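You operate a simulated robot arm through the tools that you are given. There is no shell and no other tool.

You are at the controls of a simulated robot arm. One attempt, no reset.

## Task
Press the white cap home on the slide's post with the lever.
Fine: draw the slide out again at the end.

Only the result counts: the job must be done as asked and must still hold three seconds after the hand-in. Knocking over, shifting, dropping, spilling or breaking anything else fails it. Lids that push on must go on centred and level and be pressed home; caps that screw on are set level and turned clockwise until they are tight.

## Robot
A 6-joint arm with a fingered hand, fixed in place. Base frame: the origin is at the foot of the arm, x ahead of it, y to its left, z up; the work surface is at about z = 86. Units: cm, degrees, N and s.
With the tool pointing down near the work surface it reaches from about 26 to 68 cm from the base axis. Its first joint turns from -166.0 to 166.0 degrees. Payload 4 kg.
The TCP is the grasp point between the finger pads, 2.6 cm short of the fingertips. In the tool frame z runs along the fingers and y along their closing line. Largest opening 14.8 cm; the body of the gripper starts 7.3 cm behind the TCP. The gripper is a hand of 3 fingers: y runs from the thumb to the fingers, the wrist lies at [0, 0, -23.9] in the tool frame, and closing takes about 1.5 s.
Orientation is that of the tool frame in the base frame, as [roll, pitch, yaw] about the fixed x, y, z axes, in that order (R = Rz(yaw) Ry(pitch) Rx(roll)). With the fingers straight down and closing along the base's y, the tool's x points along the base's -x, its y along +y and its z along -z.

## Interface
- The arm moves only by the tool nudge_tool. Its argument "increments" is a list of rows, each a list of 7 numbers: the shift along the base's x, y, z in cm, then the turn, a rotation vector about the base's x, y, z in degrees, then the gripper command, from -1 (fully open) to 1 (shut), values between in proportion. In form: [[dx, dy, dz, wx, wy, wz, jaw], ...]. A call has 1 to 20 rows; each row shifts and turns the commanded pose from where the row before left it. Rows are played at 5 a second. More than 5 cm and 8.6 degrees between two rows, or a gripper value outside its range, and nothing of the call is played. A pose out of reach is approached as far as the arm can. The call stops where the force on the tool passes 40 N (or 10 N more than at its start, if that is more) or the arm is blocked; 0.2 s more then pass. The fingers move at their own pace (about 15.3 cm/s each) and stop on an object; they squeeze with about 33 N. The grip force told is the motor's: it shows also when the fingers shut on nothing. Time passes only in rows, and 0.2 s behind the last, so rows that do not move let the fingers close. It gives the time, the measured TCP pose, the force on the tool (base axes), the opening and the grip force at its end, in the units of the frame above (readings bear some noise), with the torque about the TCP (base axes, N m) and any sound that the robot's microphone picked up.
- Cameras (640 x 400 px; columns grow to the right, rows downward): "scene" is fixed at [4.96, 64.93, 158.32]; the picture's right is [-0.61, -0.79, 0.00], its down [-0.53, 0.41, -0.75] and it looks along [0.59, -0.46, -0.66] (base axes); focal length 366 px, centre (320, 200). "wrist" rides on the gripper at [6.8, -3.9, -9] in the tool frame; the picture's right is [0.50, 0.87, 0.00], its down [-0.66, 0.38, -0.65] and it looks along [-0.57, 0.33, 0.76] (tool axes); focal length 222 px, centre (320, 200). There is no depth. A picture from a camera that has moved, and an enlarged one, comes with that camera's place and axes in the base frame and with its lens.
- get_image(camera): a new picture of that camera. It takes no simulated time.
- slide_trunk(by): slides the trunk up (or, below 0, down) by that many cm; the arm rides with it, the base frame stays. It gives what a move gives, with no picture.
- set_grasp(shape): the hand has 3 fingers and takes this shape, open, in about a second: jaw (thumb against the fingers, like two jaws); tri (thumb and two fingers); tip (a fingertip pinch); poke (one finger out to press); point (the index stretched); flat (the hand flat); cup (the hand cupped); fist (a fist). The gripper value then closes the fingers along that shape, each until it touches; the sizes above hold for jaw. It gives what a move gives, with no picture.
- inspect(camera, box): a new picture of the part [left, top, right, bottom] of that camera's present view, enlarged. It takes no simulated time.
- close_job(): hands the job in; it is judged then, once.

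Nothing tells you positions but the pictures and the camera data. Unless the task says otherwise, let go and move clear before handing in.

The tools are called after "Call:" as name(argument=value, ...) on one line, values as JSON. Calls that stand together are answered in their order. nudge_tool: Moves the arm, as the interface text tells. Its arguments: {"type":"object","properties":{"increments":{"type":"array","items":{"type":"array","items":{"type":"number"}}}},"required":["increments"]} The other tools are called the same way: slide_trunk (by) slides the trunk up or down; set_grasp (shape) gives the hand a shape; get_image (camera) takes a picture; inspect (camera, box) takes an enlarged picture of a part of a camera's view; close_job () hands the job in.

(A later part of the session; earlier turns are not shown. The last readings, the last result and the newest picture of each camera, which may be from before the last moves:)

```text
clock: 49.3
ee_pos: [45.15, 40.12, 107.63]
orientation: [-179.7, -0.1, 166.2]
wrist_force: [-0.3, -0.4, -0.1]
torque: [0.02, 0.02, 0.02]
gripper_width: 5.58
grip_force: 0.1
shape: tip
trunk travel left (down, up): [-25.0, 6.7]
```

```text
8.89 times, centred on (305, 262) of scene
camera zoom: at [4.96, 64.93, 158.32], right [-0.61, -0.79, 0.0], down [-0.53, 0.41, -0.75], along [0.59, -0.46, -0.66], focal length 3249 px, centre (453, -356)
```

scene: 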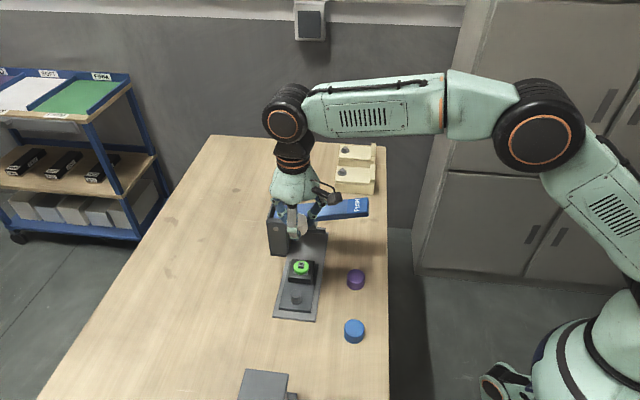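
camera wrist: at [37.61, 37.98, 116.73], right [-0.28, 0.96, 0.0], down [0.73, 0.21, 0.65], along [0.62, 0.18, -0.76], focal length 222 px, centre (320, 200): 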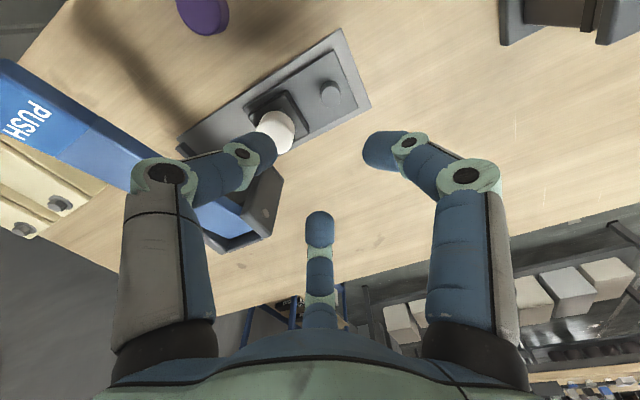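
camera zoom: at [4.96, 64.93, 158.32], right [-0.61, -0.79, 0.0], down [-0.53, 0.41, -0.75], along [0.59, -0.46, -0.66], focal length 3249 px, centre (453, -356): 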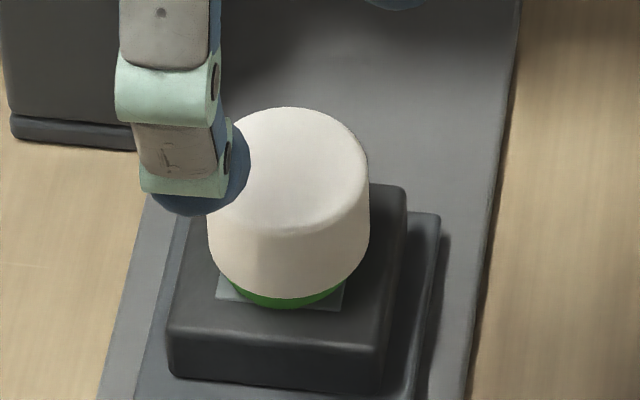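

The cap is level and centred on the post. Now I'll take the stud again with the tilted hand to push the slide in.

Call:
nudge_tool(increments=[[-0.3, 0.345, -2.6, -4.325, -4.51, 0, 0.4], [-0.3, 0.345, -2.6, -4.325, -4.51, 0, 0.4], [-0.3, 0.345, -2.6, -4.325, -4.51, 0, 0.4], [-0.3, 0.345, -2.6, -4.325, -4.51, 0, 0.4], [0, 0, 0, 0, 0, 0, 0.4]])

Call:
get_image(camera="wrist")

Call:
inspect(camera="wrist", box=[220, 60, 420, 260])

```text
clock: 50.5
ee_pos: [44.06, 41.69, 97.34]
orientation: [-166.5, 21.3, 168.7]
wrist_force: [-0.1, -0.6, 0.1]
torque: [0.02, 0.0, 0.01]
gripper_width: 4.45
grip_force: 0.1
shape: tip
trunk travel left (down, up): [-25.0, 6.7]
```

```text
taken
camera wrist: at [34.04, 41.86, 103.88], right [-0.22, 0.9, -0.37], down [0.5, 0.43, 0.75], along [0.84, -0.02, -0.55], focal length 222 px, centre (320, 200)
```

wrist: 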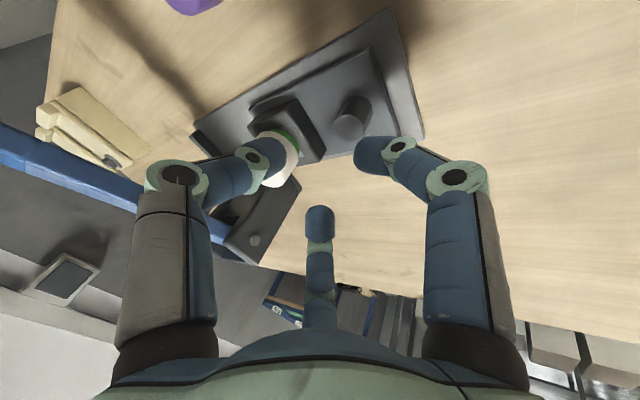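

```text
2.00 times, centred on (320, 160) of wrist
camera zoom: at [34.04, 41.86, 103.88], right [-0.22, 0.9, -0.37], down [0.5, 0.43, 0.75], along [0.84, -0.02, -0.55], focal length 444 px, centre (320, 280)
```

zoom: 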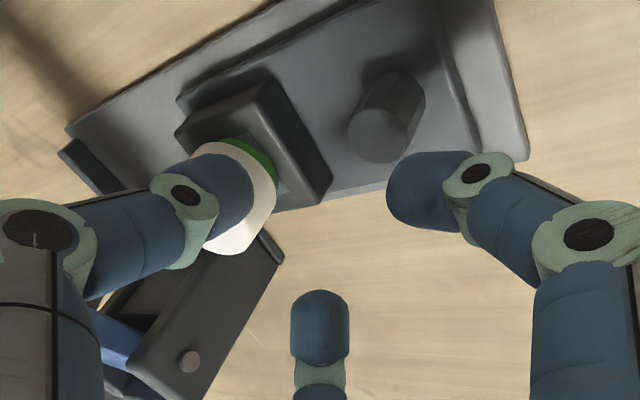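

The stud lies between the open fingers. I'll descend around it.

Call:
nudge_tool(increments=[[-0.1, -0.1, -1.5, 0, 0, 0, 0.4], [0, 0, -1.5, 0, 0, 0, 0.4], [0, 0, -1.4, 0, 0, 0, 0.4], [0, 0, -0.8, 0, 0, 0, 0.4], [0, 0, -0.7, 0, 0, 0, 0.4], [0, 0, 0, 0, 0, 0, 0.4]])

Call:
inspect(camera="wrist", box=[220, 60, 420, 260])

```text
clock: 51.9
ee_pos: [43.73, 41.58, 91.45]
orientation: [-166.6, 21.4, 168.8]
wrist_force: [-0.8, 0.2, 2.1]
torque: [0.07, 0.08, 0.01]
gripper_width: 4.47
grip_force: 0.1
shape: tip
trunk travel left (down, up): [-25.0, 6.7]
```

```text
2.00 times, centred on (320, 160) of wrist
camera zoom: at [33.78, 41.79, 98.01], right [-0.22, 0.9, -0.37], down [0.5, 0.43, 0.75], along [0.83, -0.02, -0.55], focal length 444 px, centre (320, 280)
```

zoom: 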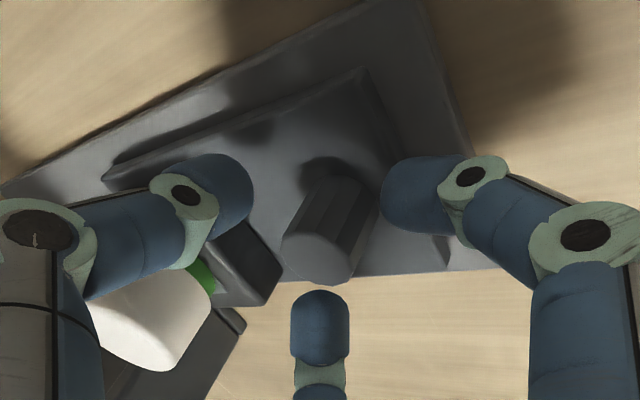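

The stud is caged. I'll close slowly so the loose cap isn't jolted.

Call:
nudge_tool(increments=[[0, 0, 0.05, 0, 0, 0, 0.48], [0, 0, 0, 0, 0, 0, 0.55], [0, 0, 0, 0, 0, 0, 0.6], [0, 0, 0, 0, 0, 0, 0.65], [0, 0, 0, 0, 0, 0, 0.69], [0, 0, 0, 0, 0, 0, 0.72], [0, 0, 0, 0, 0, 0, 0.74], [0, 0, 0, 0, 0, 0, 0.74]])

Call:
get_image(camera="wrist")

Call:
inspect(camera="wrist", box=[180, 100, 380, 280])

```text
clock: 53.7
ee_pos: [43.75, 41.44, 91.41]
orientation: [-166.4, 21.4, 168.7]
wrist_force: [-2.8, 0.4, -4.9]
torque: [0.32, 0.38, -0.02]
gripper_width: 1.85
grip_force: 33.3
shape: tip
trunk travel left (down, up): [-25.0, 6.7]
```

```text
taken
camera wrist: at [33.79, 41.78, 98.02], right [-0.22, 0.9, -0.37], down [0.51, 0.43, 0.75], along [0.83, -0.02, -0.55], focal length 222 px, centre (320, 200)
```

wrist: 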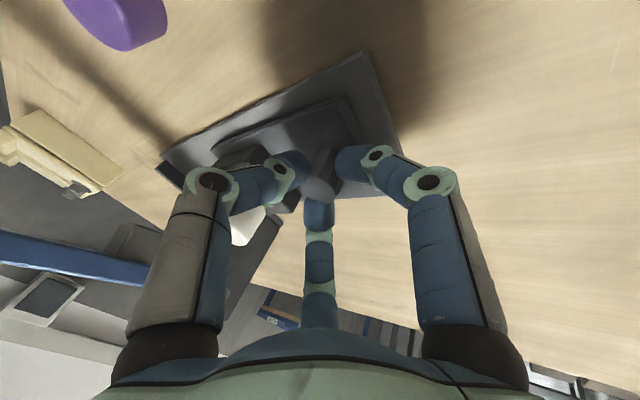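

```text
2.22 times, centred on (280, 190) of wrist
camera zoom: at [33.79, 41.78, 98.02], right [-0.22, 0.9, -0.37], down [0.51, 0.43, 0.75], along [0.83, -0.02, -0.55], focal length 494 px, centre (409, 222)
```

zoom: 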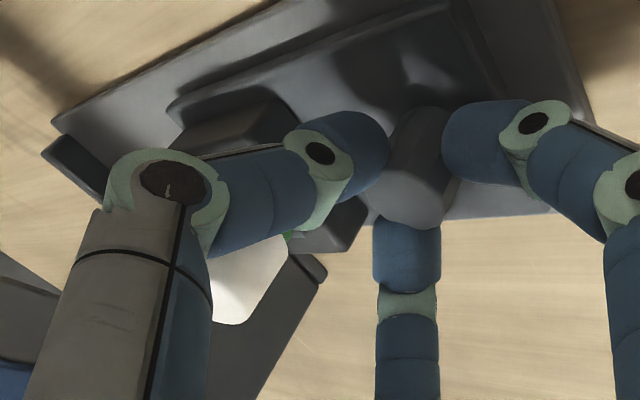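

The stud is held firmly. The pull earlier suggests the track runs at 45°, so I'll push along (0.707, -0.707) slowly, 8 cm first.

Call:
nudge_tool(increments=[[0.15, -0.15, 0, 0, 0, 0, 0.74], [0.283, -0.283, 0, 0, 0, 0, 0.74], [0.283, -0.283, 0, 0, 0, 0, 0.74], [0.283, -0.283, 0, 0, 0, 0, 0.74], [0.283, -0.283, 0, 0, 0, 0, 0.74], [0.283, -0.283, 0, 0, 0, 0, 0.74], [0.283, -0.283, 0, 0, 0, 0, 0.74], [0.283, -0.283, 0, 0, 0, 0, 0.74], [0.283, -0.283, 0, 0, 0, 0, 0.74], [0.283, -0.283, 0, 0, 0, 0, 0.74], [0.283, -0.283, 0, 0, 0, 0, 0.74], [0.283, -0.283, 0, 0, 0, 0, 0.74], [0.283, -0.283, 0, 0, 0, 0, 0.74], [0.283, -0.283, 0, 0, 0, 0, 0.74], [0.283, -0.283, 0, 0, 0, 0, 0.74], [0.283, -0.283, 0, 0, 0, 0, 0.74], [0.283, -0.283, 0, 0, 0, 0, 0.74], [0.15, -0.15, 0, 0, 0, 0, 0.74], [0, 0, 0, 0, 0, 0, 0.74]])

Call:
get_image(camera="wrist")

Call:
inspect(camera="wrist", box=[140, 100, 340, 300])

```text
clock: 57.7
ee_pos: [48.54, 36.79, 91.49]
orientation: [-166.5, 21.3, 168.7]
wrist_force: [-3.7, -4.7, -11.3]
torque: [0.21, 0.4, -0.16]
gripper_width: 1.81
grip_force: 32.8
shape: tip
trunk travel left (down, up): [-25.0, 6.7]
```

```text
taken
camera wrist: at [38.62, 37.01, 98.05], right [-0.22, 0.9, -0.37], down [0.51, 0.43, 0.75], along [0.83, -0.02, -0.55], focal length 222 px, centre (320, 200)
```

wrist: 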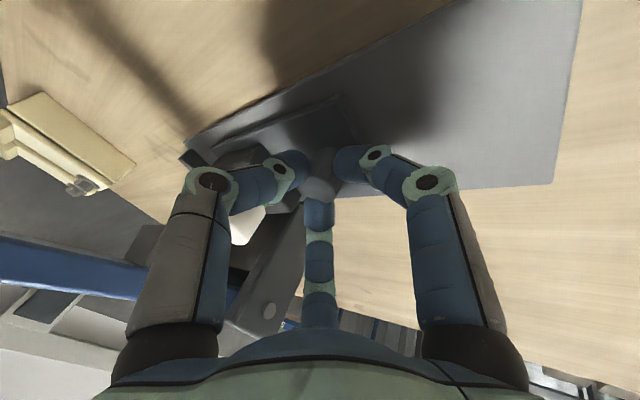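

```text
2.00 times, centred on (240, 200) of wrist
camera zoom: at [38.62, 37.01, 98.05], right [-0.22, 0.9, -0.37], down [0.51, 0.43, 0.75], along [0.83, -0.02, -0.55], focal length 444 px, centre (480, 200)
```

zoom: 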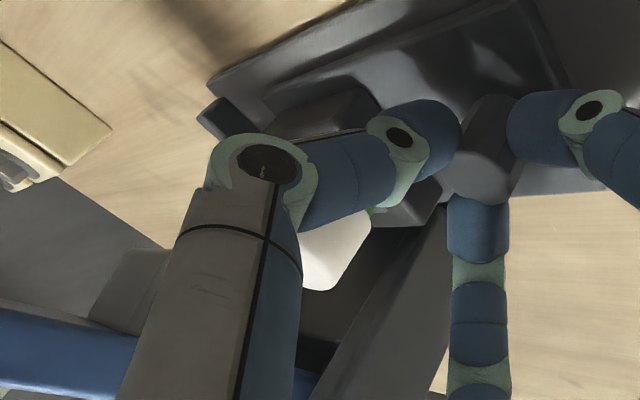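

The slide has moved 6.8 cm with little force and the cap is still on the post, about to pass under the ram. I'll check the clearance between cap and ram before going further.

Call:
get_image(camera="scene")

Call:
inspect(camera="wrist", box=[170, 200, 270, 290])

```text
taken
```

scene: 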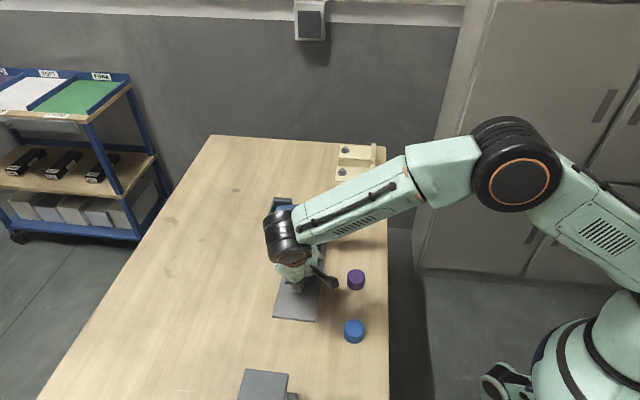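

```text
4.44 times, centred on (220, 245) of wrist
camera zoom: at [38.62, 37.01, 98.05], right [-0.22, 0.9, -0.37], down [0.51, 0.43, 0.75], along [0.83, -0.02, -0.55], focal length 987 px, centre (764, 0)
```

zoom: 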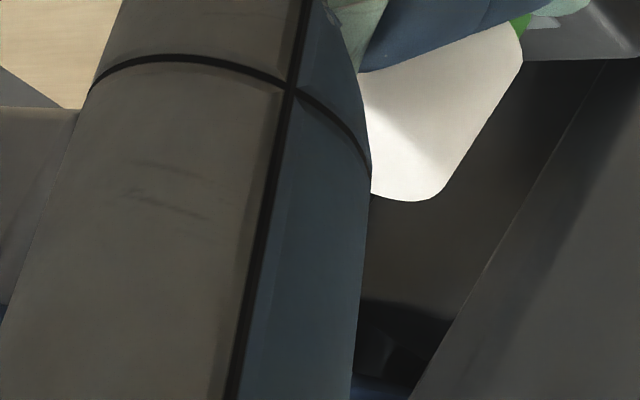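

My earlier views put the ram's lowest edge at z ≈ 94.2 and the cap's top at about 93.5, so it should pass underneath. I'll continue slowly for 3 cm.

Call:
nudge_tool(increments=[[0.14, -0.14, 0, 0, 0, 0, 0.74], [0.212, -0.212, 0, 0, 0, 0, 0.74], [0.212, -0.212, 0, 0, 0, 0, 0.74], [0.212, -0.212, 0, 0, 0, 0, 0.74], [0.212, -0.212, 0, 0, 0, 0, 0.74], [0.212, -0.212, 0, 0, 0, 0, 0.74], [0.212, -0.212, 0, 0, 0, 0, 0.74], [0.212, -0.212, 0, 0, 0, 0, 0.74], [0.212, -0.212, 0, 0, 0, 0, 0.74], [0.212, -0.212, 0, 0, 0, 0, 0.74], [0.14, -0.14, 0, 0, 0, 0, 0.74], [0, 0, 0, 0, 0, 0, 0.74]])

Call:
inspect(camera="wrist", box=[140, 100, 340, 300])

```text
clock: 60.3
ee_pos: [50.77, 34.48, 91.42]
orientation: [-166.6, 21.3, 168.7]
wrist_force: [-3.7, -5.4, -10.7]
torque: [0.18, 0.36, -0.13]
gripper_width: 1.81
grip_force: 33.4
shape: tip
trunk travel left (down, up): [-25.0, 6.7]
```

```text
2.00 times, centred on (240, 200) of wrist
camera zoom: at [40.85, 34.78, 98.04], right [-0.22, 0.9, -0.37], down [0.51, 0.43, 0.75], along [0.83, -0.02, -0.55], focal length 444 px, centre (480, 200)
```

zoom: 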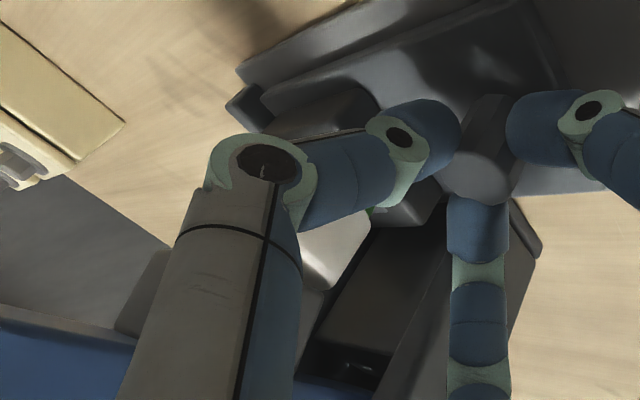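

The slide has moved 9.9 cm in and is nearly at its rear stop. I'll make small steps and watch for the stop's force.

Call:
nudge_tool(increments=[[0.106, -0.106, 0, 0, 0, 0, 0.74], [0.106, -0.106, 0, 0, 0, 0, 0.74], [0, 0, 0, 0, 0, 0, 0.74]])

Call:
nudge_tool(increments=[[0.106, -0.106, 0, 0, 0, 0, 0.74], [0.106, -0.106, 0, 0, 0, 0, 0.74], [0, 0, 0, 0, 0, 0, 0.74]])

Call:
inspect(camera="wrist", box=[140, 100, 340, 300])

```text
clock: 61.1
ee_pos: [50.98, 34.23, 91.35]
orientation: [-166.4, 21.2, 168.7]
wrist_force: [-3.6, -6.2, -10.0]
torque: [0.14, 0.34, -0.14]
gripper_width: 1.82
grip_force: 33.3
shape: tip
trunk travel left (down, up): [-25.0, 6.7]
```

```text
clock: 61.9
ee_pos: [51.12, 34.1, 91.47]
orientation: [-166.7, 21.3, 168.7]
wrist_force: [-5.6, 1.7, -8.7]
torque: [0.33, 0.44, -0.1]
gripper_width: 1.82
grip_force: 32.8
shape: tip
trunk travel left (down, up): [-25.0, 6.7]
```

```text
2.00 times, centred on (240, 200) of wrist
camera zoom: at [41.18, 34.4, 98.04], right [-0.22, 0.9, -0.37], down [0.5, 0.43, 0.75], along [0.83, -0.02, -0.55], focal length 444 px, centre (480, 200)
```

zoom: 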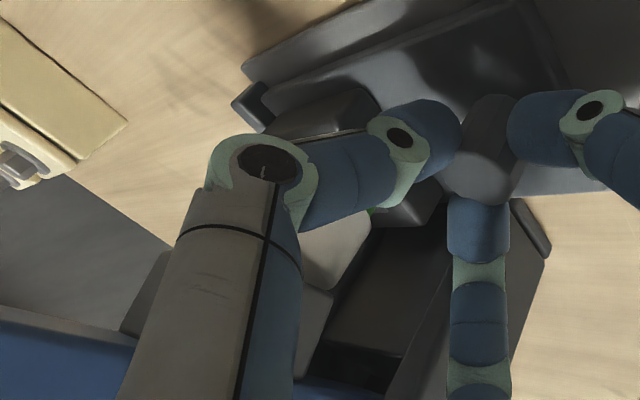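

The reaction is starting to turn against the push. I'll make two more small steps to confirm the stop.

Call:
nudge_tool(increments=[[0.106, -0.106, 0, 0, 0, 0, 0.74], [0.106, -0.106, 0, 0, 0, 0, 0.74], [0, 0, 0, 0, 0, 0, 0.74]])

Call:
inspect(camera="wrist", box=[140, 100, 340, 300])

```text
clock: 62.7
ee_pos: [51.16, 34.19, 91.54]
orientation: [-166.5, 21.3, 168.8]
wrist_force: [-21.1, 10.9, -2.9]
torque: [0.74, 0.87, -0.13]
gripper_width: 1.82
grip_force: 32.7
shape: tip
trunk travel left (down, up): [-25.0, 6.7]
```

```text
2.00 times, centred on (240, 200) of wrist
camera zoom: at [41.26, 34.32, 98.07], right [-0.22, 0.9, -0.37], down [0.5, 0.43, 0.75], along [0.84, -0.02, -0.55], focal length 444 px, centre (480, 200)
```

zoom: 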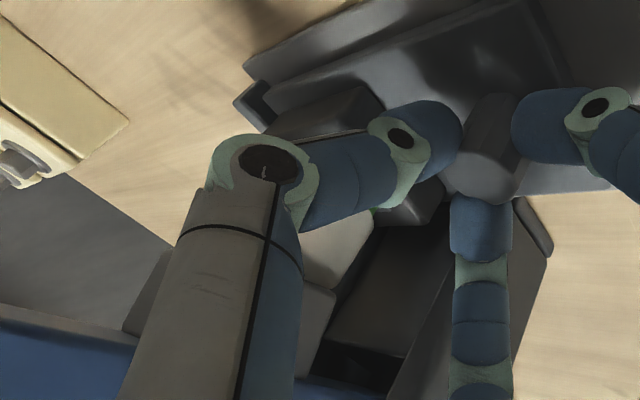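

The slide is home against its stop (about 22 N). I'll ease off, open slowly, rise a little and back away from the press.

Call:
nudge_tool(increments=[[-0.13, 0.13, 0, 0, 0, 0, 0.74], [0, 0, 0, 0, 0, 0, 0.72], [0, 0, 0, 0, 0, 0, 0.68], [0, 0, 0, 0, 0, 0, 0.62], [0, 0, 0, 0, 0, 0, 0.54], [0, 0, 0, 0, 0, 0, 0.45], [0, 0, 0, 0, 0, 0, 0.4], [0, 0, 0, 0, 0, 0, 0.4]])

Call:
inspect(camera="wrist", box=[180, 100, 420, 300])

```text
clock: 64.5
ee_pos: [51.29, 34.03, 91.4]
orientation: [-166.5, 21.3, 168.7]
wrist_force: [0.6, 0.8, 2.3]
torque: [-0.02, 0.03, 0.02]
gripper_width: 4.36
grip_force: 0.0
shape: tip
trunk travel left (down, up): [-25.0, 6.7]
```

```text
2.00 times, centred on (300, 200) of wrist
camera zoom: at [41.36, 34.26, 98.01], right [-0.22, 0.9, -0.37], down [0.5, 0.43, 0.75], along [0.83, -0.02, -0.55], focal length 444 px, centre (360, 200)
```

zoom: 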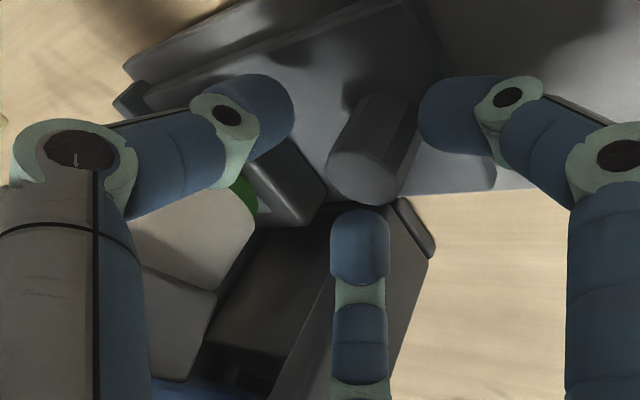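

The slide is in, the cap is under the ram, and the fingers are off the stud. I'll rise straight up and back away.

Call:
nudge_tool(increments=[[0, 0, 0.8, 0, 0, 0, 0.4], [0, 0, 1.2, 0, 0, 0, 0.4], [0, 0, 1.2, 0, 0, 0, 0.4], [0, 0, 1.2, 0, 0, 0, 0.4], [-1.25, 1.25, 1.5, 0, 0, 0, 0.4], [-1.6, 1.6, 1.5, 0, 0, 0, 0.4], [-2, 2, 1, 0, 0, 0, 0.4], [-2, 2, 0, 0, 0, 0, 0.4], [-2, 2, 0, 0, 0, 0, 0.4], [0, 0, 0, 0, 0, 0, 0.4]])

Call:
get_image(camera="wrist")

Call:
get_image(camera="scene")

```text
clock: 66.7
ee_pos: [42.26, 42.87, 99.79]
orientation: [-166.5, 21.4, 168.7]
wrist_force: [0.6, -0.4, 0.9]
torque: [0.01, 0.03, -0.02]
gripper_width: 4.4
grip_force: 0.0
shape: tip
trunk travel left (down, up): [-25.0, 6.7]
```

```text
taken
camera wrist: at [32.29, 43.18, 106.46], right [-0.22, 0.9, -0.37], down [0.51, 0.43, 0.75], along [0.83, -0.02, -0.55], focal length 222 px, centre (320, 200)
```

wrist: 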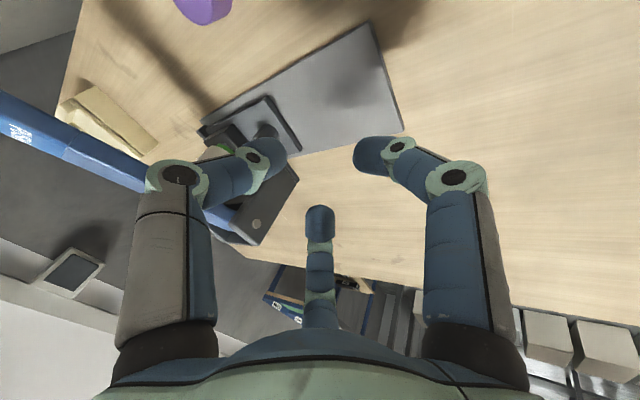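

```text
taken
```

scene: 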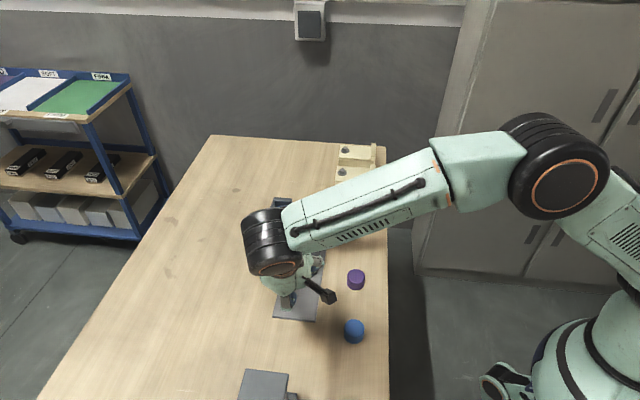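

The hand is clear of the press. I'll level it, turn it to look along the track again, and check the cap under the ram before pressing.

Call:
nudge_tool(increments=[[0, 0, 1, 4.325, 4.51, 0, 0.4], [0, 0, 1, 4.325, 4.51, 0, 0.4], [0, 0, 1, 4.325, 4.51, 0, 0.4], [0, 0, 1, 4.325, 4.51, 0, 0.4], [0, 0, 0, 0, 0, -7.5, 0], [0, 0, 0, 0, 0, -7.5, -0.5], [0, 0, 0, 0, 0, -7.5, -1], [0, 0, 0, 0, 0, -7.5, -1], [0, 0, 0, 0, 0, -7.5, -1], [0, 0, 0, 0, 0, -7.5, -1], [0, 0, 0, 0, 0, -7.5, -1], [0, 0, 0, 0, 0, -7.5, -1], [0.8, -0.8, -2, -5.2, -5.4, 0, -1], [0.8, -0.8, -2, -5.2, -5.4, 0, -1], [0.8, -0.8, -2, -5.2, -5.4, 0, -1], [0.8, -0.8, -2, -5.2, -5.4, 0, -1], [0, 0, 0, 0, 0, 0, -1]])

Call:
get_image(camera="wrist")

Call:
inspect(camera="wrist", box=[240, 120, 420, 290])

```text
clock: 70.3
ee_pos: [45.78, 39.6, 95.97]
orientation: [164.1, 25.5, 102.6]
wrist_force: [-0.2, -0.7, -0.6]
torque: [0.0, -0.03, 0.0]
gripper_width: 14.8
grip_force: 0.1
shape: tip
trunk travel left (down, up): [-25.0, 6.7]
```

```text
taken
camera wrist: at [37.53, 47.4, 99.92], right [0.69, 0.72, 0.0], down [0.24, -0.23, 0.94], along [0.68, -0.65, -0.33], focal length 222 px, centre (320, 200)
```

wrist: 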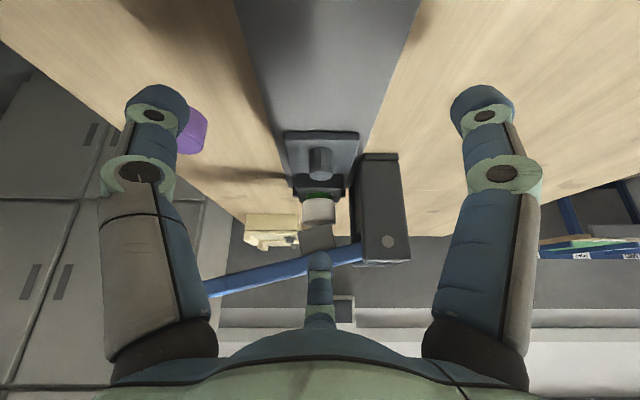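

```text
2.35 times, centred on (330, 205) of wrist
camera zoom: at [37.53, 47.4, 99.92], right [0.69, 0.72, 0.0], down [0.24, -0.23, 0.94], along [0.68, -0.65, -0.33], focal length 523 px, centre (296, 188)
```

zoom: 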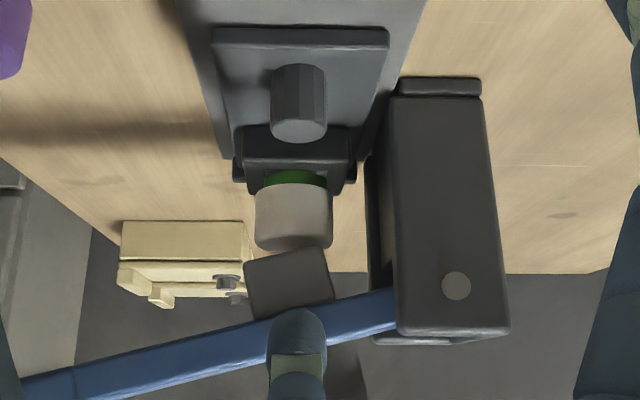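

Call:
inspect(camera="wrist", box=[285, 165, 355, 255])

```text
4.44 times, centred on (320, 210) of wrist
camera zoom: at [37.53, 47.4, 99.92], right [0.69, 0.72, 0.0], down [0.24, -0.23, 0.94], along [0.68, -0.65, -0.33], focal length 987 px, centre (320, 156)
```

zoom: 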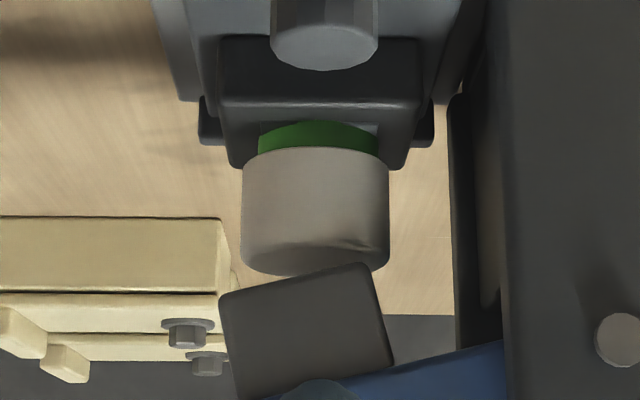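

The cap sits level and centred on the green disc directly beneath the ram. Now I'll level the hand, close the fingers, and go above the lever's PUSH pad.

Call:
nudge_tool(increments=[[0, 0, 3.6, 5.2, 5.4, 0, -0.5], [0, 0, 3.6, 5.2, 5.4, 0, 0], [0, 0, 3.6, 5.2, 5.4, 0, 0.5], [0, 0, 3.6, 5.2, 5.4, 0, 1], [0.4, -3.3, 0, 0, 0, 0, 1], [0.4, -3.3, 0, 0, 0, 0, 1], [0.4, -3.3, 0, 0, 0, 0, 1], [0.4, -3.3, 0, 0, 0, 0, 1], [0.4, -3.3, 0, 0, 0, 0, 1], [0, 0, 0, 0, 0, 0, 1]])

Call:
get_image(camera="wrist")

Call:
get_image(camera="scene")

```text
clock: 72.5
ee_pos: [47.54, 23.1, 110.44]
orientation: [-179.7, -0.1, 106.4]
wrist_force: [-0.1, -0.8, 0.9]
torque: [0.03, 0.02, 0.0]
gripper_width: 0.0
grip_force: 32.5
shape: tip
trunk travel left (down, up): [-25.0, 6.7]
```

```text
taken
camera wrist: at [42.03, 28.52, 119.47], right [0.69, 0.72, 0.0], down [0.55, -0.52, 0.65], along [0.47, -0.45, -0.76], focal length 222 px, centre (320, 200)
```

wrist: 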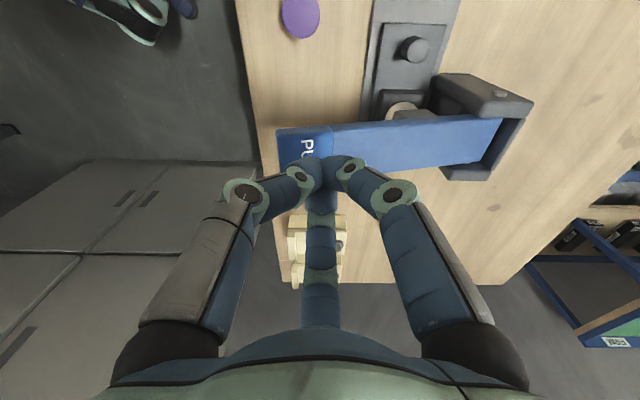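

```text
taken
```

scene: 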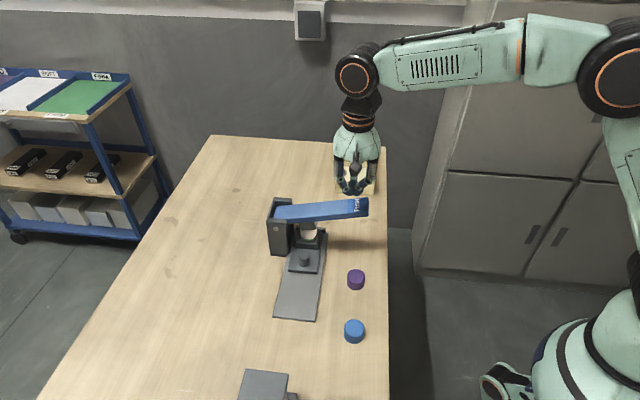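

The closed fingers are near the PUSH end. I'll take a close look to fix the pad's position.

Call:
inspect(camera="wrist", box=[255, 90, 415, 200])

Call:
inspect(camera="scene", box=[260, 150, 390, 260])

```text
3.64 times, centred on (335, 145) of wrist
camera zoom: at [42.03, 28.52, 119.47], right [0.69, 0.72, 0.0], down [0.55, -0.52, 0.65], along [0.47, -0.45, -0.76], focal length 808 px, centre (266, 400)
```

zoom: 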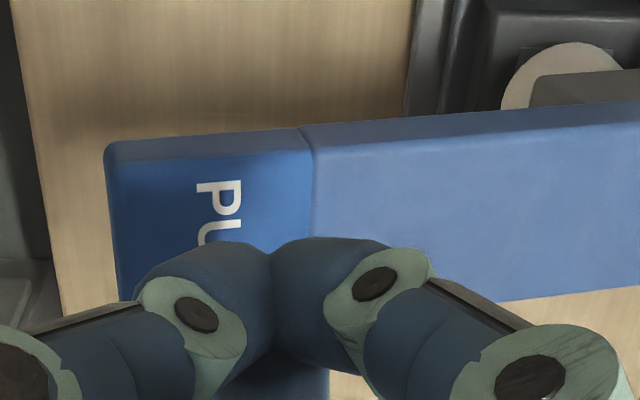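

```text
3.64 times, centred on (325, 205) of scene
camera zoom: at [4.96, 64.93, 158.32], right [-0.61, -0.79, 0.0], down [-0.53, 0.41, -0.75], along [0.59, -0.46, -0.66], focal length 1329 px, centre (302, 182)
```

zoom: 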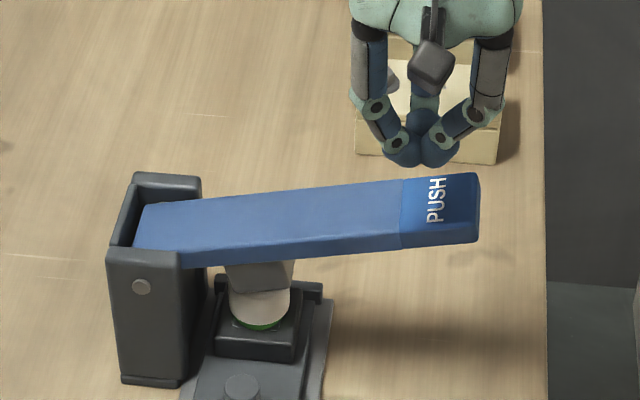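

The PUSH pad's centre is at about (48.4, 20.5), top near z = 101.2. I'll move over it and come down to just above.

Call:
nudge_tool(increments=[[0.37, -1.28, -1.5, 0, 0, 0, 1], [0.37, -1.28, -1.5, 0, 0, 0, 1], [0, 0, -1.5, 0, 0, 0, 1], [0, 0, 0, 0, 0, 0, 1]])

Call:
inspect(camera="wrist", box=[220, 60, 480, 260])

Call:
inspect(camera="scene", box=[260, 150, 390, 260])

```text
clock: 73.5
ee_pos: [48.35, 20.5, 105.92]
orientation: [-179.7, -0.1, 106.2]
wrist_force: [-0.3, 0.4, -0.3]
torque: [0.03, -0.01, 0.02]
gripper_width: 0.0
grip_force: 32.8
shape: tip
trunk travel left (down, up): [-25.0, 6.7]
```

```text
2.00 times, centred on (350, 160) of wrist
camera zoom: at [42.8, 25.95, 114.92], right [0.69, 0.72, 0.0], down [0.55, -0.52, 0.65], along [0.47, -0.45, -0.76], focal length 444 px, centre (260, 280)
```

zoom: 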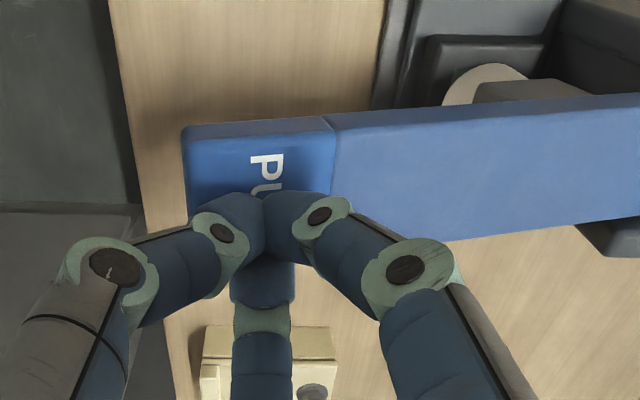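

```text
3.64 times, centred on (325, 205) of scene
camera zoom: at [4.96, 64.93, 158.32], right [-0.61, -0.79, 0.0], down [-0.53, 0.41, -0.75], along [0.59, -0.46, -0.66], focal length 1329 px, centre (302, 182)
```

zoom: 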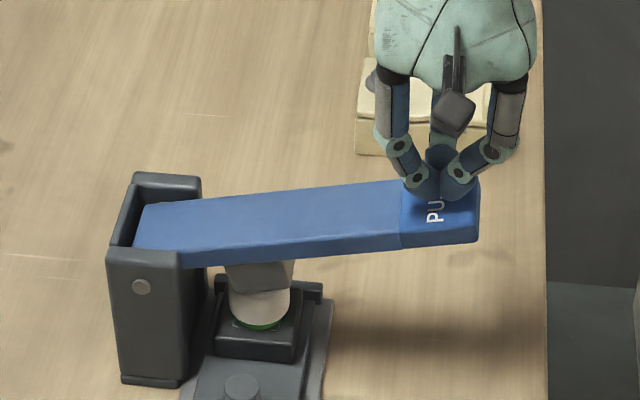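

The closed fingertips are above the PUSH pad. I'll come down until they touch it.

Call:
nudge_tool(increments=[[0, 0, -0.6, 0, 0, 0, 1], [0, 0, -0.6, 0, 0, 0, 1], [0, 0, -0.5, 0, 0, 0, 1], [0, 0, -0.5, 0, 0, 0, 1], [0, 0, 0, 0, 0, 0, 1]])

Call:
inspect(camera="scene", box=[260, 150, 390, 260])

```text
clock: 74.7
ee_pos: [48.28, 20.63, 103.7]
orientation: [-179.8, -0.2, 106.2]
wrist_force: [-0.5, 0.4, 5.9]
torque: [0.0, 0.04, 0.0]
gripper_width: 0.0
grip_force: 33.0
shape: tip
trunk travel left (down, up): [-25.0, 6.7]
```

```text
3.64 times, centred on (325, 205) of scene
camera zoom: at [4.96, 64.93, 158.32], right [-0.61, -0.79, 0.0], down [-0.53, 0.41, -0.75], along [0.59, -0.46, -0.66], focal length 1329 px, centre (302, 182)
```

zoom: 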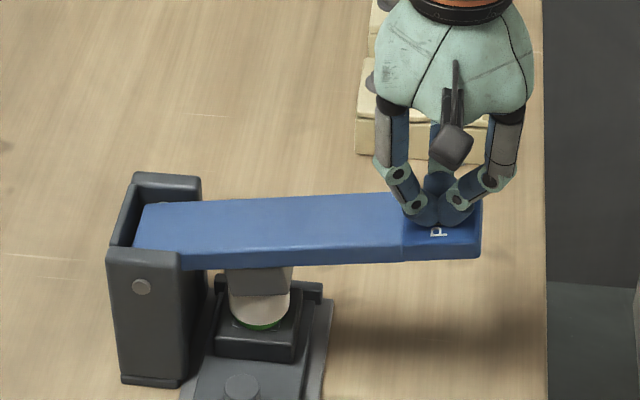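

The lever is moving down under about 6 N. I'll keep pressing in small steps and watch force, ram and sound.

Call:
nudge_tool(increments=[[0, 0, -0.3, 0, 0, 0, 1], [0, 0, -0.3, 0, 0, 0, 1], [0, 0, -0.3, 0, 0, 0, 1], [0, 0, 0, 0, 0, 0, 1]])

Call:
inspect(camera="scene", box=[260, 150, 390, 260])

```text
clock: 75.7
ee_pos: [48.35, 20.55, 102.74]
orientation: [-179.7, -0.2, 106.3]
wrist_force: [-1.4, -0.2, 5.9]
torque: [-0.1, 0.05, 0.01]
gripper_width: 0.03
grip_force: 33.1
shape: tip
trunk travel left (down, up): [-25.0, 6.7]
```

```text
3.64 times, centred on (325, 205) of scene
camera zoom: at [4.96, 64.93, 158.32], right [-0.61, -0.79, 0.0], down [-0.53, 0.41, -0.75], along [0.59, -0.46, -0.66], focal length 1329 px, centre (302, 182)
```

zoom: 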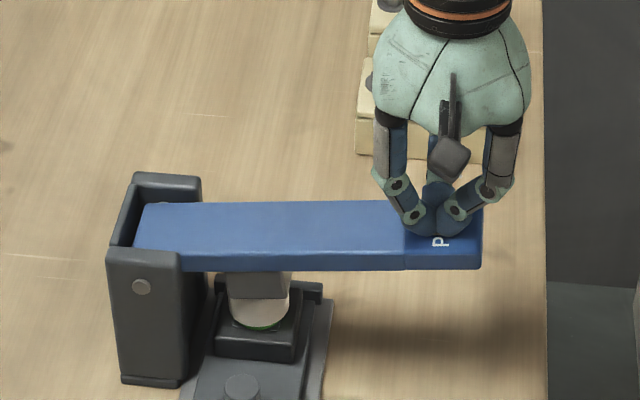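

The ram is coming down onto the cap, now at about 6 N. I'll press further in finer steps.

Call:
nudge_tool(increments=[[0, 0, -0.25, 0, 0, 0, 1], [0, 0, -0.25, 0, 0, 0, 1], [0, 0, -0.25, 0, 0, 0, 1], [0, 0, 0, 0, 0, 0, 1]])

Call:
inspect(camera="scene", box=[260, 170, 390, 270])

```text
clock: 76.7
ee_pos: [48.35, 20.67, 101.99]
orientation: [-179.7, -0.1, 106.3]
wrist_force: [-1.4, -1.7, 6.3]
torque: [-0.12, 0.02, 0.01]
gripper_width: 0.0
grip_force: 33.3
shape: tip
trunk travel left (down, up): [-25.0, 6.7]
```

```text
4.00 times, centred on (325, 220) of scene
camera zoom: at [4.96, 64.93, 158.32], right [-0.61, -0.79, 0.0], down [-0.53, 0.41, -0.75], along [0.59, -0.46, -0.66], focal length 1462 px, centre (300, 120)
```

zoom: 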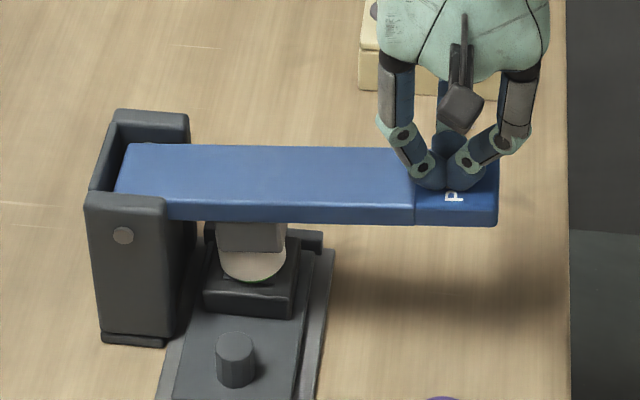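

Call:
nudge_tool(increments=[[0, 0, -0.2, 0, 0, 0, 1], [0, 0, -0.2, 0, 0, 0, 1], [0, 0, 0, 0, 0, 0, 1]])

Call:
inspect(camera="scene", box=[280, 210, 330, 260])

```text
clock: 77.5
ee_pos: [48.31, 20.49, 101.57]
orientation: [-179.7, -0.1, 106.3]
wrist_force: [-0.9, -1.0, 6.1]
torque: [-0.08, 0.05, -0.04]
gripper_width: 0.02
grip_force: 32.5
shape: tip
trunk travel left (down, up): [-25.0, 6.7]
```

```text
8.00 times, centred on (305, 235) of scene
camera zoom: at [4.96, 64.93, 158.32], right [-0.61, -0.79, 0.0], down [-0.53, 0.41, -0.75], along [0.59, -0.46, -0.66], focal length 2924 px, centre (440, -80)
```

zoom: 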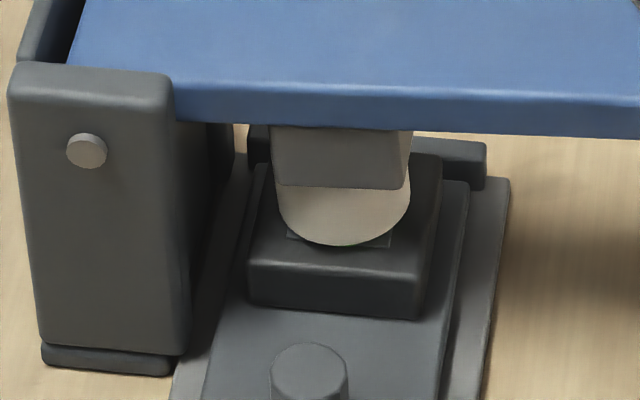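

The green is now covered: the cap is going down under the ram. I'll keep pressing until a firm stop is felt.

Call:
nudge_tool(increments=[[0, 0, -0.2, 0, 0, 0, 1], [0, 0, -0.2, 0, 0, 0, 1], [0, 0, -0.2, 0, 0, 0, 1], [0, 0, 0, 0, 0, 0, 1]])

Call:
inspect(camera="scene", box=[280, 210, 330, 260])

```text
clock: 78.5
ee_pos: [48.2, 20.53, 100.91]
orientation: [-179.6, -0.2, 106.3]
wrist_force: [0.0, -2.1, 6.0]
torque: [-0.07, 0.02, -0.03]
gripper_width: 0.03
grip_force: 32.9
shape: tip
trunk travel left (down, up): [-25.0, 6.7]
```

```text
8.00 times, centred on (305, 235) of scene
camera zoom: at [4.96, 64.93, 158.32], right [-0.61, -0.79, 0.0], down [-0.53, 0.41, -0.75], along [0.59, -0.46, -0.66], focal length 2924 px, centre (440, -80)
```

zoom: 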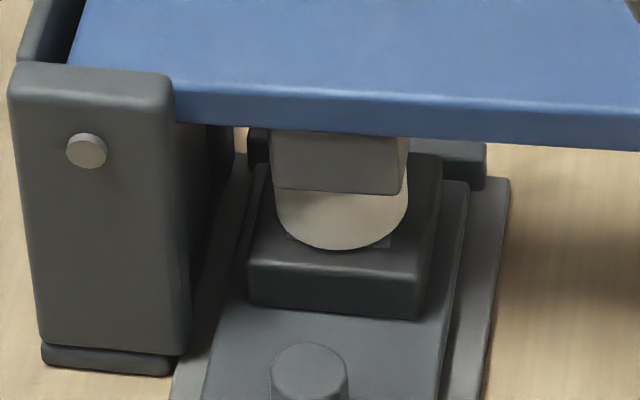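

The cap and ram are moving down together with a steady low force. I'll continue until it stops.

Call:
nudge_tool(increments=[[0, 0, -0.2, 0, 0, 0, 1], [0, 0, -0.2, 0, 0, 0, 1], [0, 0, -0.2, 0, 0, 0, 1], [0, 0, 0, 0, 0, 0, 1]])

Call:
inspect(camera="scene", box=[280, 210, 330, 260])

```text
clock: 79.5
ee_pos: [48.4, 20.53, 100.61]
orientation: [-179.9, -0.2, 106.4]
wrist_force: [-1.5, -1.0, 21.5]
torque: [-0.03, 0.02, 0.01]
gripper_width: 0.01
grip_force: 33.3
shape: tip
trunk travel left (down, up): [-25.0, 6.7]
```

```text
8.00 times, centred on (305, 235) of scene
camera zoom: at [4.96, 64.93, 158.32], right [-0.61, -0.79, 0.0], down [-0.53, 0.41, -0.75], along [0.59, -0.46, -0.66], focal length 2924 px, centre (440, -80)
```

zoom: 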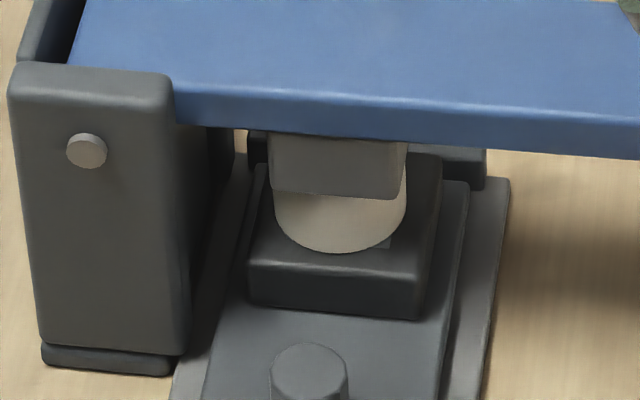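

Resistance has appeared (21 N). I'll press on in small steps to see whether it is the final seat, listening for any sound.

Call:
nudge_tool(increments=[[0, 0, -0.15, 0, 0, 0, 1], [0, 0, -0.15, 0, 0, 0, 1], [0, 0, 0, 0, 0, 0, 1]])

Call:
inspect(camera="scene", box=[280, 210, 330, 260])

```text
clock: 80.1
ee_pos: [48.37, 20.6, 100.48]
orientation: [179.9, -0.2, 106.4]
wrist_force: [-5.7, -2.9, 18.2]
torque: [-0.13, 0.2, -0.01]
gripper_width: 0.01
grip_force: 33.7
shape: tip
trunk travel left (down, up): [-25.0, 6.7]
stopped in row 3: the force on the tool passed its limit at 42 N (the readings are from after the stop); the commanded pose is now the measured one
```

```text
8.00 times, centred on (305, 235) of scene
camera zoom: at [4.96, 64.93, 158.32], right [-0.61, -0.79, 0.0], down [-0.53, 0.41, -0.75], along [0.59, -0.46, -0.66], focal length 2924 px, centre (440, -80)
```

zoom: 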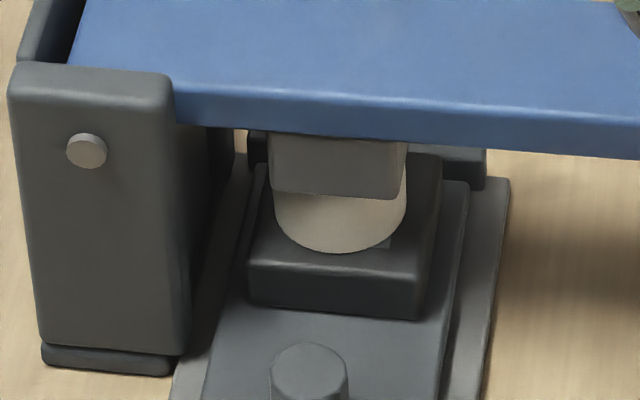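

The force limit tripped at 42 N on the lever with the cap apparently on a firm stop, but no click was heard. I'll look closely at the cap from the wrist camera.

Call:
get_image(camera="wrist")

Call:
inspect(camera="wrist", box=[390, 50, 490, 130])

Call:
inspect(camera="scene", box=[295, 225, 320, 245])

```text
taken
camera wrist: at [42.81, 25.96, 109.54], right [0.69, 0.72, 0.0], down [0.55, -0.53, 0.65], along [0.47, -0.45, -0.76], focal length 222 px, centre (320, 200)
```

wrist: 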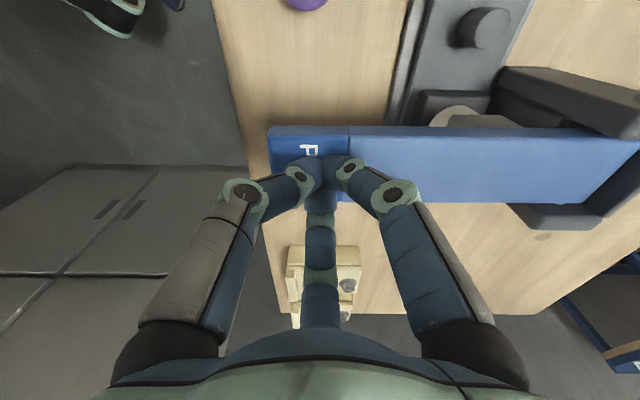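

```text
5.00 times, centred on (440, 90) of wrist
camera zoom: at [42.81, 25.96, 109.54], right [0.69, 0.72, 0.0], down [0.55, -0.53, 0.65], along [0.47, -0.45, -0.76], focal length 1111 px, centre (-280, 750)
```

zoom: 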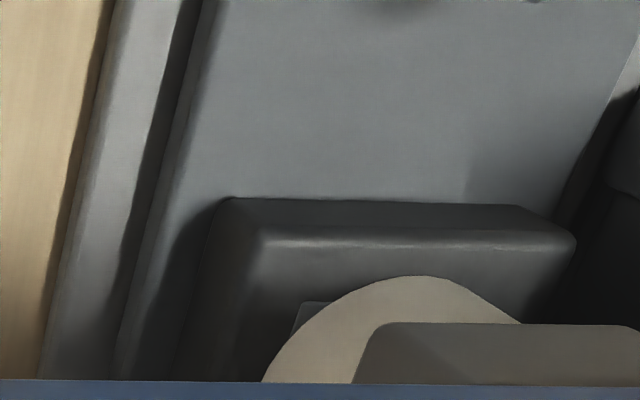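

```text
16.00 times, centred on (308, 235) of scene
camera zoom: at [4.96, 64.93, 158.32], right [-0.61, -0.79, 0.0], down [-0.53, 0.41, -0.75], along [0.59, -0.46, -0.66], focal length 5849 px, centre (520, -360)
```

zoom: 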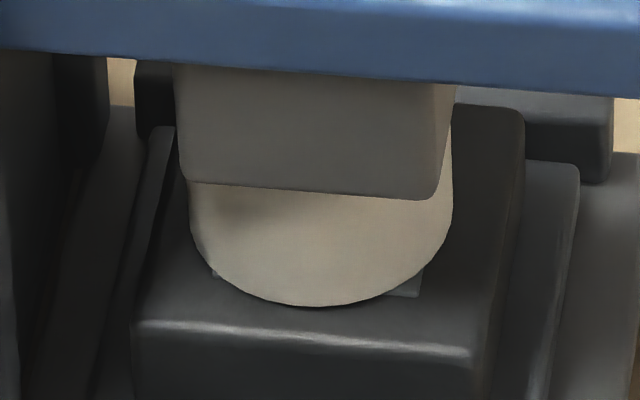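

The lever is nearly horizontal with the ram flat on the cap, and the green has disappeared from view. I'll hold a little firmer pressure once more to be sure it has bottomed out.

Call:
nudge_tool(increments=[[0, 0, -0.15, 0, 0, 0, 1], [0, 0, -0.1, 0, 0, 0, 1], [0, 0, -0.1, 0, 0, 0, 1], [0, 0, 0, 0, 0, 0, 1]])

Call:
inspect(camera="scene", box=[295, 225, 320, 245])

```text
clock: 80.8
ee_pos: [48.6, 20.7, 100.36]
orientation: [179.7, -0.2, 106.2]
wrist_force: [-4.2, -1.7, 18.5]
torque: [-0.07, 0.19, -0.01]
gripper_width: 0.0
grip_force: 32.8
shape: tip
trunk travel left (down, up): [-25.0, 6.7]
stopped in row 3: the force on the tool passed its limit at 42 N (the readings are from after the stop); the commanded pose is now the measured one
```

```text
16.00 times, centred on (308, 235) of scene
camera zoom: at [4.96, 64.93, 158.32], right [-0.61, -0.79, 0.0], down [-0.53, 0.41, -0.75], along [0.59, -0.46, -0.66], focal length 5849 px, centre (520, -360)
```

zoom: 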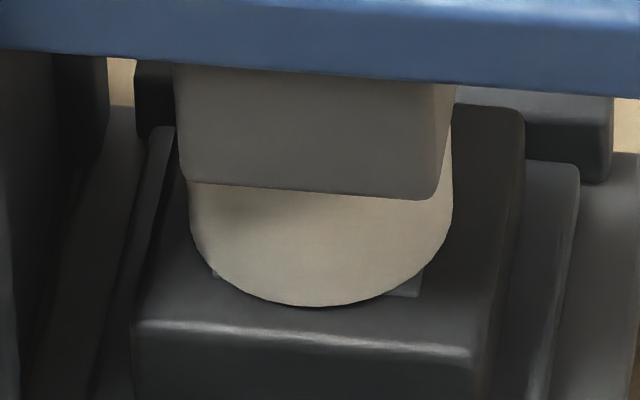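

It is a rigid stop: nothing moves at 42 N on the lever. I'll let the lever up slowly and look at the cap.

Call:
nudge_tool(increments=[[0, 0, 0.3, 0, 0, 0, 1], [0, 0, 0.4, 0, 0, 0, 1], [0, 0, 0.5, 0, 0, 0, 1], [0, 0, 0.6, 0, 0, 0, 1], [0, 0, 0.6, 0, 0, 0, 1], [0, 0, 0.6, 0, 0, 0, 1], [0, 0, 0.8, 0, 0, 0, 1], [0, 0, 1, 0, 0, 0, 1], [0, 0, 1.5, 0, 0, 0, 1], [0, 0, 2, 0, 0, 0, 1], [0, 0, 0, 0, 0, 0, 1]])

Call:
get_image(camera="scene")

Call:
inspect(camera="scene", box=[280, 210, 330, 260])

```text
clock: 83.2
ee_pos: [48.75, 20.68, 108.58]
orientation: [179.8, -0.2, 106.1]
wrist_force: [0.0, 0.1, 0.1]
torque: [0.03, 0.0, 0.01]
gripper_width: 0.0
grip_force: 32.8
shape: tip
trunk travel left (down, up): [-25.0, 6.7]
```

```text
taken
```

scene: 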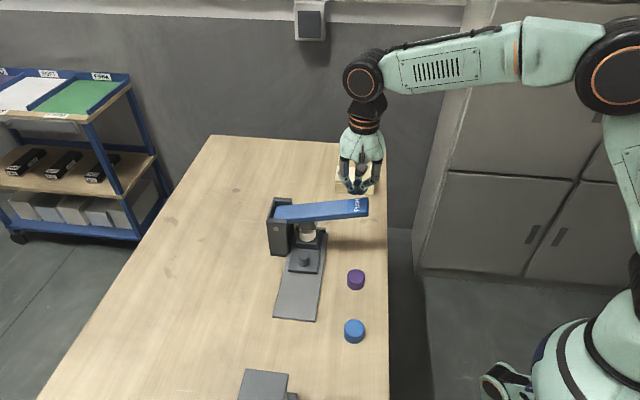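

```text
8.00 times, centred on (305, 235) of scene
camera zoom: at [4.96, 64.93, 158.32], right [-0.61, -0.79, 0.0], down [-0.53, 0.41, -0.75], along [0.59, -0.46, -0.66], focal length 2924 px, centre (440, -80)
```

zoom: 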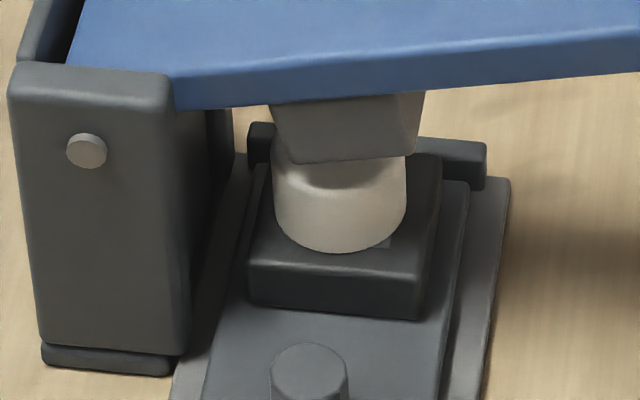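

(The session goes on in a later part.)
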